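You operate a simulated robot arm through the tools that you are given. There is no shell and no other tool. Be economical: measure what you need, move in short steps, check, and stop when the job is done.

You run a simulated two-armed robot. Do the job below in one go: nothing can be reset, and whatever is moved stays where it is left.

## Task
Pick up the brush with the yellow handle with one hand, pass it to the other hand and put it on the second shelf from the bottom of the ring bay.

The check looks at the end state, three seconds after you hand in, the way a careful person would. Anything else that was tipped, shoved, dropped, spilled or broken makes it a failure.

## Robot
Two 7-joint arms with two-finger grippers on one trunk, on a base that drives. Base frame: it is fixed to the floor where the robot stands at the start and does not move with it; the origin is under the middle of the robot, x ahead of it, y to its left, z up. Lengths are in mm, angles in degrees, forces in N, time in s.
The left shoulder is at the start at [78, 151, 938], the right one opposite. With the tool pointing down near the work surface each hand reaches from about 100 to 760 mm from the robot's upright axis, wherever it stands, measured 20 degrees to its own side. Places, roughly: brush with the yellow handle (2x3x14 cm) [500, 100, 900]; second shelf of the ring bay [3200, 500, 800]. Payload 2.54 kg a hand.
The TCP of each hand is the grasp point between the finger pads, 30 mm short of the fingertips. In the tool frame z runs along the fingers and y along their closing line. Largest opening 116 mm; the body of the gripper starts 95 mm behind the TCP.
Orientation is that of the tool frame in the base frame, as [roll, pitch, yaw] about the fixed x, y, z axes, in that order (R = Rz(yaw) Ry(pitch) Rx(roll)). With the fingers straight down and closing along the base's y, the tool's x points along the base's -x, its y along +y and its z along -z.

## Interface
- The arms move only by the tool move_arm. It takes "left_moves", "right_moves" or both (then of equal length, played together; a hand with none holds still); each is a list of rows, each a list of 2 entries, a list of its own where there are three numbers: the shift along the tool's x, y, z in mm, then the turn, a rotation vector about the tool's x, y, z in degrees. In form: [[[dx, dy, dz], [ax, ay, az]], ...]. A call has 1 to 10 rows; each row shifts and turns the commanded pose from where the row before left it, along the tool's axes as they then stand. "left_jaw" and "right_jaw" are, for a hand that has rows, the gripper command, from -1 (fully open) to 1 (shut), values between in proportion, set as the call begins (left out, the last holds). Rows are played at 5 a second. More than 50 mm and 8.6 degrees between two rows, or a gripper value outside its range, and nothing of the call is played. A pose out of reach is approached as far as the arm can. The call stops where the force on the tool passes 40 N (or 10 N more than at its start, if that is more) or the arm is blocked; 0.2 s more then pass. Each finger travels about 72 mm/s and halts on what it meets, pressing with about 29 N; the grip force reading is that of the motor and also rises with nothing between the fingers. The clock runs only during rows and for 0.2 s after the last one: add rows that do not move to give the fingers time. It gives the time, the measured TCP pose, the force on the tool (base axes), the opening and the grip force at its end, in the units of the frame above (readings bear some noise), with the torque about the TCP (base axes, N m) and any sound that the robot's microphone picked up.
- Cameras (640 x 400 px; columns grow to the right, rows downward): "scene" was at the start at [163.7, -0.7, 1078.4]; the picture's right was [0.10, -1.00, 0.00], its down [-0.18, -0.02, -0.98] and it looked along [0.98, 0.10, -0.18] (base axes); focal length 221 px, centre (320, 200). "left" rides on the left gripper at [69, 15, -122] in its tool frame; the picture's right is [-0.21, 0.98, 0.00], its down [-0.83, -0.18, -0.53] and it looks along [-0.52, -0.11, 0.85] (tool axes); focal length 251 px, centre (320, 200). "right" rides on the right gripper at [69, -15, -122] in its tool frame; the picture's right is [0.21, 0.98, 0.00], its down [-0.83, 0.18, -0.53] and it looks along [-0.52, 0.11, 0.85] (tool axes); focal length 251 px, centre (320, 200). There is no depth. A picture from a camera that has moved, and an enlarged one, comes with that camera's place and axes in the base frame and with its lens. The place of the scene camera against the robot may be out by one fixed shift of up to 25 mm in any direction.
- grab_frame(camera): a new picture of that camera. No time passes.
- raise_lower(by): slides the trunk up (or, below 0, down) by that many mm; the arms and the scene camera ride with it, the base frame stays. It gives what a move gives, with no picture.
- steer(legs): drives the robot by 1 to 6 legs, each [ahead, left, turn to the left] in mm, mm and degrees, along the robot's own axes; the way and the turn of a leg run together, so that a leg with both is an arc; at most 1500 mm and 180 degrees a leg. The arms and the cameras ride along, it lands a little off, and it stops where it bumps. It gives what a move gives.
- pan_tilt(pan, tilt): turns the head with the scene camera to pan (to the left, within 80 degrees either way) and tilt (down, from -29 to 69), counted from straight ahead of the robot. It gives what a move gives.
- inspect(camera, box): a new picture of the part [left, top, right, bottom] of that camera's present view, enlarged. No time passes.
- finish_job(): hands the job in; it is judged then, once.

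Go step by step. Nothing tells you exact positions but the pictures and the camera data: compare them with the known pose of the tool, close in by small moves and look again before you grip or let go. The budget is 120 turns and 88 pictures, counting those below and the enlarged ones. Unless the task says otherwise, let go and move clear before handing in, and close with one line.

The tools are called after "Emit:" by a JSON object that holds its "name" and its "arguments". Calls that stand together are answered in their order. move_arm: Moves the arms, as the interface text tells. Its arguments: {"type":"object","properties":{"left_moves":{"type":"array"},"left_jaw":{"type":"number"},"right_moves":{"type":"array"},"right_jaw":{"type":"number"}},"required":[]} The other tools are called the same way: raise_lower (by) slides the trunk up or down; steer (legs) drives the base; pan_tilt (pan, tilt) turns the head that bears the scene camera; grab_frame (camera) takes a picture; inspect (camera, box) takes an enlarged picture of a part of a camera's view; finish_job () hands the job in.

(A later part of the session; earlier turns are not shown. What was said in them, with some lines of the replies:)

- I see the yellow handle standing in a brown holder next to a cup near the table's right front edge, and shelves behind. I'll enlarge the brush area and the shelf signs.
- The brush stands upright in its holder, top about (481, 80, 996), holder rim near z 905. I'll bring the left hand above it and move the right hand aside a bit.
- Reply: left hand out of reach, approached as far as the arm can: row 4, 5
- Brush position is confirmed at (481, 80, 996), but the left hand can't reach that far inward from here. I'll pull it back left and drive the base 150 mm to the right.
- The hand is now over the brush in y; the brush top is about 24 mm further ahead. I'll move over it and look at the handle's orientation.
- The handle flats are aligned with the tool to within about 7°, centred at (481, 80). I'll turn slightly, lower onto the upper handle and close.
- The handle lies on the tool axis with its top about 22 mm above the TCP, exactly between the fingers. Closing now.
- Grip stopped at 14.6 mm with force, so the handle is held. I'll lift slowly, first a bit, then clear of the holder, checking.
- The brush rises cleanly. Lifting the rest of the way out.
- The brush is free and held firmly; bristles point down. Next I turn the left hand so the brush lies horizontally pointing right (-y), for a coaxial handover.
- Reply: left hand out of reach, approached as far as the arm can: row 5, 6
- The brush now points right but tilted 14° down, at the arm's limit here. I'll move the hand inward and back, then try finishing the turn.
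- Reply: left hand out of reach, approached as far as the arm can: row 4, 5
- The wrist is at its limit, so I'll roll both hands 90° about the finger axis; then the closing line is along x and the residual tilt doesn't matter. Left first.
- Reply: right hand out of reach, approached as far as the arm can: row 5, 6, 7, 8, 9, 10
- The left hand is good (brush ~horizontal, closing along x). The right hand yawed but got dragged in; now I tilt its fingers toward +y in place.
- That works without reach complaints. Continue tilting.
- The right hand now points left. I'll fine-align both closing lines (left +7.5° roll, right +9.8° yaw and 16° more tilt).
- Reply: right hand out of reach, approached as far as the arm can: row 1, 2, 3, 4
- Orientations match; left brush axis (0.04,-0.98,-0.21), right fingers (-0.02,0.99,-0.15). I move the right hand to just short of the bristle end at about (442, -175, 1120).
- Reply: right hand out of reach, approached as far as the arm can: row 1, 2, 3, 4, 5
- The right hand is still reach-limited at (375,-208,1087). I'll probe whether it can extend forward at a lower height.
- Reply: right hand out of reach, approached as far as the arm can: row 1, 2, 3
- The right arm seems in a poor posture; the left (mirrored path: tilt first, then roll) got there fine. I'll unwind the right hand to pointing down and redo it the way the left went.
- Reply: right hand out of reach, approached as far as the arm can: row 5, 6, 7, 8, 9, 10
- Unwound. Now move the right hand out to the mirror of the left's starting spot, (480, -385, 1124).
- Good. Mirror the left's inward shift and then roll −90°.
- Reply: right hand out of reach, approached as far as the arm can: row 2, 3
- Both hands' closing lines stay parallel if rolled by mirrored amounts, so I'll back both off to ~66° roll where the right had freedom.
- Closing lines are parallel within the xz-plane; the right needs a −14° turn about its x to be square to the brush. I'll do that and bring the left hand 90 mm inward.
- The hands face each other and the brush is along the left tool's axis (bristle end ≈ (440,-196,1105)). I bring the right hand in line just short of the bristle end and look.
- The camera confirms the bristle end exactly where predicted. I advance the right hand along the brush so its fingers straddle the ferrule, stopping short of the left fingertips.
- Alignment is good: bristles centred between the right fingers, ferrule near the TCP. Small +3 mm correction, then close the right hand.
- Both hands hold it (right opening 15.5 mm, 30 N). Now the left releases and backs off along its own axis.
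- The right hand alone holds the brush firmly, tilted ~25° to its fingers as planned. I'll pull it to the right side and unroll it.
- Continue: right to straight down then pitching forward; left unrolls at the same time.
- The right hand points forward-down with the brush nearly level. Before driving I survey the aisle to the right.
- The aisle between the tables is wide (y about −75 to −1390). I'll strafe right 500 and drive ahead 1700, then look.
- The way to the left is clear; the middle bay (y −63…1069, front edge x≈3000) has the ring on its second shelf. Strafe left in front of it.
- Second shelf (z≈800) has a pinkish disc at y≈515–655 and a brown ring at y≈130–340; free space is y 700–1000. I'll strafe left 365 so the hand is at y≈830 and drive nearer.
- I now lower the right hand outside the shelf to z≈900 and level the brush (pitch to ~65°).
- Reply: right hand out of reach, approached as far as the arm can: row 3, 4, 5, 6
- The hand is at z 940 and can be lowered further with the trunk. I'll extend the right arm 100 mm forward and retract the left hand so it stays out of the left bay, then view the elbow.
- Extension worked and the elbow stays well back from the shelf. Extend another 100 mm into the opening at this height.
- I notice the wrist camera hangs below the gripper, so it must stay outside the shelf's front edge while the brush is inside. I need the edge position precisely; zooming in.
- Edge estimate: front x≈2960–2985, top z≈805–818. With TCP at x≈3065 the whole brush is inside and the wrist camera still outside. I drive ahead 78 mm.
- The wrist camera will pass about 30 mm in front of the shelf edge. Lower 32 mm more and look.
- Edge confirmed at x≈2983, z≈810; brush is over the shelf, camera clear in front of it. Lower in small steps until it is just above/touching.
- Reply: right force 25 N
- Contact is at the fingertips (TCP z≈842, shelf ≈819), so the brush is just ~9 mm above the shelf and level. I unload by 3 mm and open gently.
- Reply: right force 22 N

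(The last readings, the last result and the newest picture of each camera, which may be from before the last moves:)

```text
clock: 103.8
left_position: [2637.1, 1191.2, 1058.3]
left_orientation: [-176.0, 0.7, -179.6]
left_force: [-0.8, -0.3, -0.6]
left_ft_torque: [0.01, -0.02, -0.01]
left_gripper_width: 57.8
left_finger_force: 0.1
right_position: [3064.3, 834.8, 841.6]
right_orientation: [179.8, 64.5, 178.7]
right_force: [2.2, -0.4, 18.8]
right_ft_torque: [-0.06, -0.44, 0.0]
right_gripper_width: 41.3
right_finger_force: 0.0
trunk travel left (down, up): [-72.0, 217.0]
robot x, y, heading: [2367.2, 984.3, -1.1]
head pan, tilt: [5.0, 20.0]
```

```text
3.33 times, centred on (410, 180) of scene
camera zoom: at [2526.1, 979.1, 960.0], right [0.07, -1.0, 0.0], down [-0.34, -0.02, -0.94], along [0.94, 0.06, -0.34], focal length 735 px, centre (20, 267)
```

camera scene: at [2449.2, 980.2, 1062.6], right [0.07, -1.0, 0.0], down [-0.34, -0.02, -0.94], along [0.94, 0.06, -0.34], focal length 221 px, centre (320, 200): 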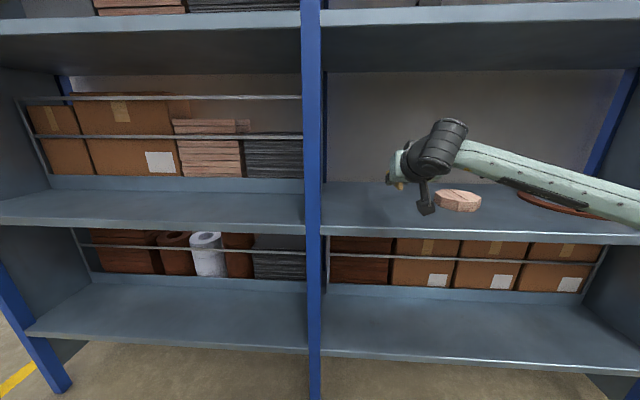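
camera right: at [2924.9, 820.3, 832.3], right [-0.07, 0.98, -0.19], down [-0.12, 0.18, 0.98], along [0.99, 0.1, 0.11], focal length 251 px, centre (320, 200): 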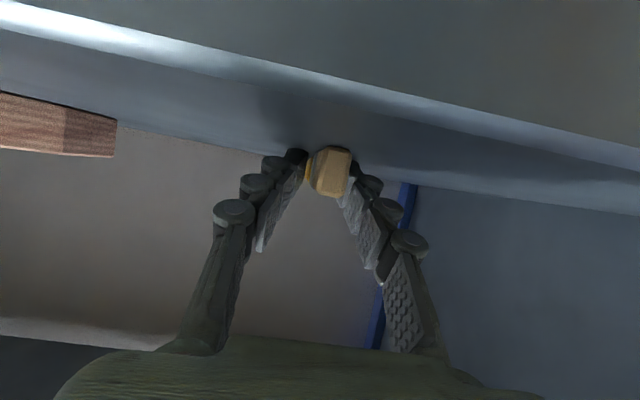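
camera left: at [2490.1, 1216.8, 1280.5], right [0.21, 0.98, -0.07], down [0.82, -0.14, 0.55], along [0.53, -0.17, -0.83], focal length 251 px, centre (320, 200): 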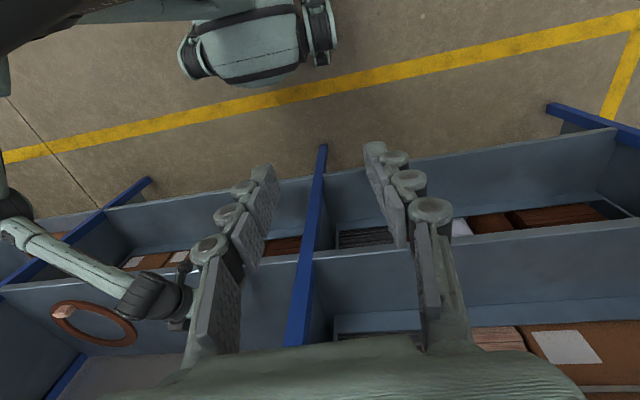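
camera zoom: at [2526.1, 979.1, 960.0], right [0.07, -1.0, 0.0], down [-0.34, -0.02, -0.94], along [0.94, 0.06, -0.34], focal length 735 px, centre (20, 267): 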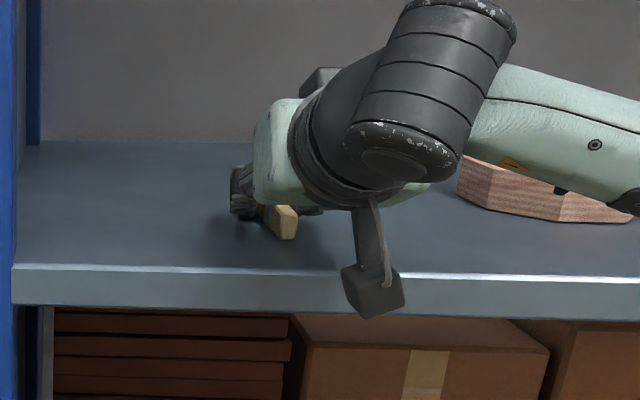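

The brush dropped onto the shelf between the fingers. I relieve the fingertip pressure slightly, open wider and look.

Emit:
{"name": "raise_lower", "arguments": {"by": 3}}

Emit:
{"name": "move_arm", "arguments": {"right_moves": [[[0, 0, 0], [0, 0, 0]], [[0, 0, 0], [0, 0, 0]], [[0, 0, 0], [0, 0, 0]], [[0, 0, 0], [0, 0, 0]]], "right_jaw": -0.6}}

Emit:
{"name": "grab_frame", "arguments": {"camera": "right"}}

```text
clock: 104.3
left_position: [2637.3, 1190.5, 1062.0]
left_orientation: [-176.0, 0.7, -179.6]
left_force: [0.7, 0.1, 0.5]
left_ft_torque: [0.01, -0.01, -0.04]
left_gripper_width: 57.7
left_finger_force: 0.1
right_position: [3064.4, 835.5, 842.0]
right_orientation: [179.8, 64.1, 178.7]
right_force: [-3.8, -0.5, 11.2]
right_ft_torque: [-0.05, -0.12, -0.03]
right_gripper_width: 38.8
right_finger_force: 4.7
trunk travel left (down, up): [-75.0, 214.0]
robot x, y, heading: [2363.8, 985.9, -1.2]
head pan, tilt: [5.0, 20.0]
```

```text
clock: 105.3
left_position: [2638.0, 1190.7, 1059.8]
left_orientation: [-176.0, 0.5, -179.6]
left_force: [-0.2, -0.7, -0.6]
left_ft_torque: [0.02, -0.01, -0.01]
left_gripper_width: 58.2
left_finger_force: 0.2
right_position: [3065.8, 833.9, 842.9]
right_orientation: [179.8, 64.2, 178.6]
right_force: [0.0, 0.3, 0.0]
right_ft_torque: [-0.01, 0.01, 0.0]
right_gripper_width: 92.4
right_finger_force: 0.1
trunk travel left (down, up): [-75.0, 214.0]
robot x, y, heading: [2362.9, 985.3, -1.1]
head pan, tilt: [5.0, 20.0]
```

```text
29 pictures are left
camera right: at [2925.9, 820.2, 833.1], right [-0.08, 0.98, -0.19], down [-0.12, 0.18, 0.98], along [0.99, 0.1, 0.1], focal length 251 px, centre (320, 200)
```

right: 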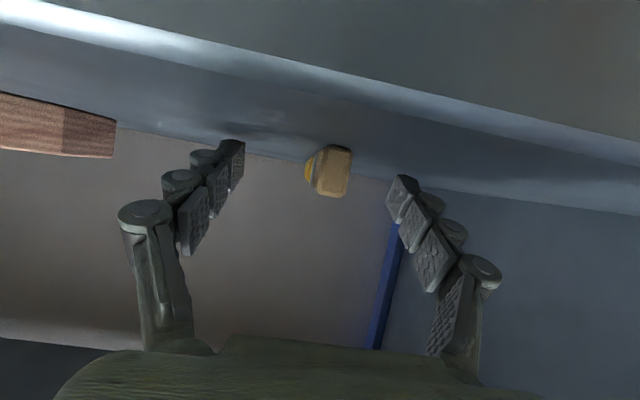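

The brush lies free on the shelf between the open fingers, no force on the hand. I raise straight up and back out.

Emit:
{"name": "raise_lower", "arguments": {"by": 70}}

Emit:
{"name": "steer", "arguments": {"legs": [[-450, 0, 0]]}}

Emit:
{"name": "pan_tilt", "arguments": {"pan": -15, "tilt": 15}}

Emit:
{"name": "grab_frame", "arguments": {"camera": "scene"}}

Emit:
{"name": "grab_frame", "arguments": {"camera": "right"}}

```text
clock: 106.4
left_position: [2638.6, 1191.3, 1131.8]
left_orientation: [-176.0, 0.5, -179.6]
left_force: [-0.1, 0.6, 0.4]
left_ft_torque: [-0.02, 0.0, -0.03]
left_gripper_width: 58.1
left_finger_force: 0.1
right_position: [3066.1, 834.3, 913.0]
right_orientation: [179.7, 64.1, 178.6]
right_force: [-0.2, 0.1, -0.4]
right_ft_torque: [0.0, 0.01, -0.04]
right_gripper_width: 92.7
right_finger_force: 0.0
trunk travel left (down, up): [-145.0, 144.0]
robot x, y, heading: [2366.0, 984.6, -0.8]
head pan, tilt: [5.0, 20.0]
```

```text
clock: 109.1
left_position: [2185.3, 1199.7, 1130.8]
left_orientation: [-176.0, 0.6, -179.3]
left_force: [-0.6, 0.4, 0.7]
left_ft_torque: [0.0, -0.01, 0.02]
left_gripper_width: 58.2
left_finger_force: 0.1
right_position: [2613.6, 844.3, 911.7]
right_orientation: [179.6, 64.3, 178.8]
right_force: [0.1, -0.6, -0.1]
right_ft_torque: [-0.04, 0.02, -0.04]
right_gripper_width: 92.8
right_finger_force: 0.0
trunk travel left (down, up): [-145.0, 144.0]
robot x, y, heading: [1910.6, 989.2, -0.7]
head pan, tilt: [5.0, 20.0]
```

```text
clock: 110.0
left_position: [2186.0, 1200.4, 1131.5]
left_orientation: [-176.0, 0.6, -179.5]
left_force: [-0.2, 0.1, 0.1]
left_ft_torque: [-0.01, 0.0, -0.03]
left_gripper_width: 57.7
left_finger_force: 0.1
right_position: [2613.4, 843.6, 912.3]
right_orientation: [179.6, 64.1, 178.9]
right_force: [-0.3, 1.6, 0.2]
right_ft_torque: [0.0, 0.06, 0.01]
right_gripper_width: 92.6
right_finger_force: 0.0
trunk travel left (down, up): [-145.0, 144.0]
robot x, y, heading: [1912.0, 990.5, -1.0]
head pan, tilt: [-15.0, 15.0]
```

```text
28 pictures are left
camera scene: at [2072.4, 955.3, 1040.7], right [-0.27, -0.96, 0.0], down [-0.25, 0.07, -0.97], along [0.93, -0.27, -0.26], focal length 221 px, centre (320, 200)
```

scene: 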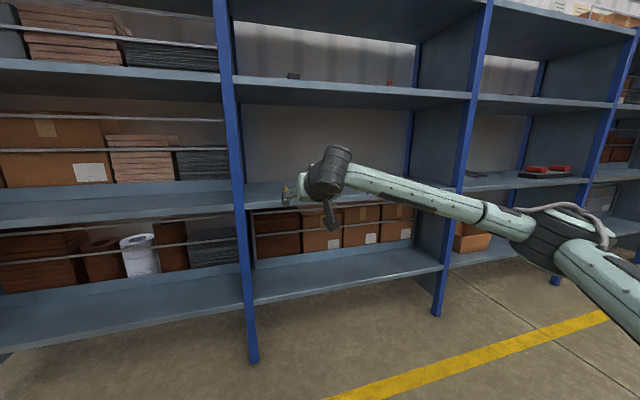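

```text
27 pictures are left
camera right: at [2474.3, 829.9, 903.4], right [-0.08, 0.98, -0.19], down [-0.12, 0.18, 0.98], along [0.99, 0.1, 0.1], focal length 251 px, centre (320, 200)
```

right: 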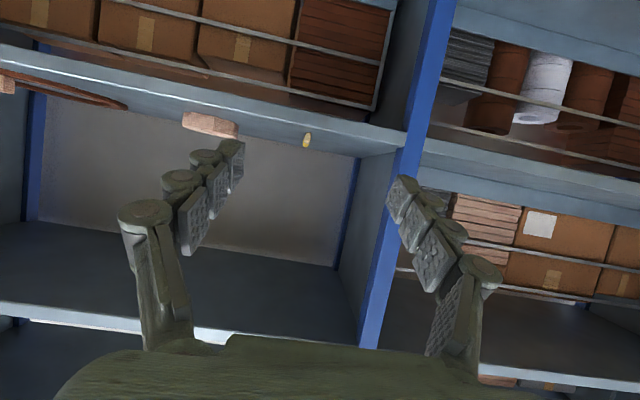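

I'm clear of the shelf; a close-up to verify the brush rests fully on the second shelf.

Emit:
{"name": "inspect", "arguments": {"camera": "right", "box": [240, 90, 400, 190]}}

```text
4.00 times, centred on (320, 140) of right
camera zoom: at [2474.3, 829.9, 903.4], right [-0.08, 0.98, -0.19], down [-0.12, 0.18, 0.98], along [0.99, 0.1, 0.1], focal length 1006 px, centre (320, 440)
```

zoom: 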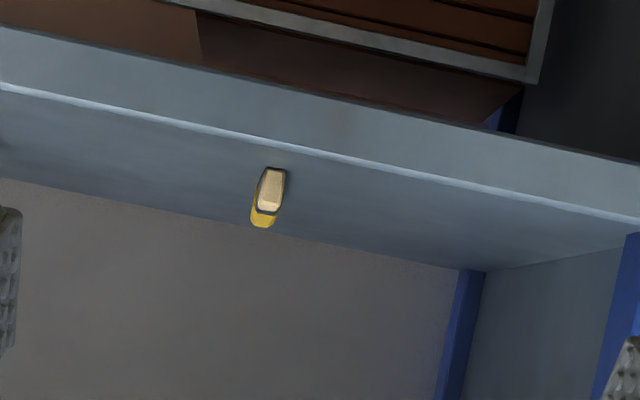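

The brush rests on the second shelf of the ring bay, fully behind the front edge. Both hands are clear and nothing else was moved, so I'm handing in.

Emit:
{"name": "finish_job", "arguments": {}}

```text
The job is handed in.
```

I picked the yellow-handled brush up with the left hand, passed it to the right, and left it lying on the second shelf from the bottom of the ring bay. Both hands are clear of it.
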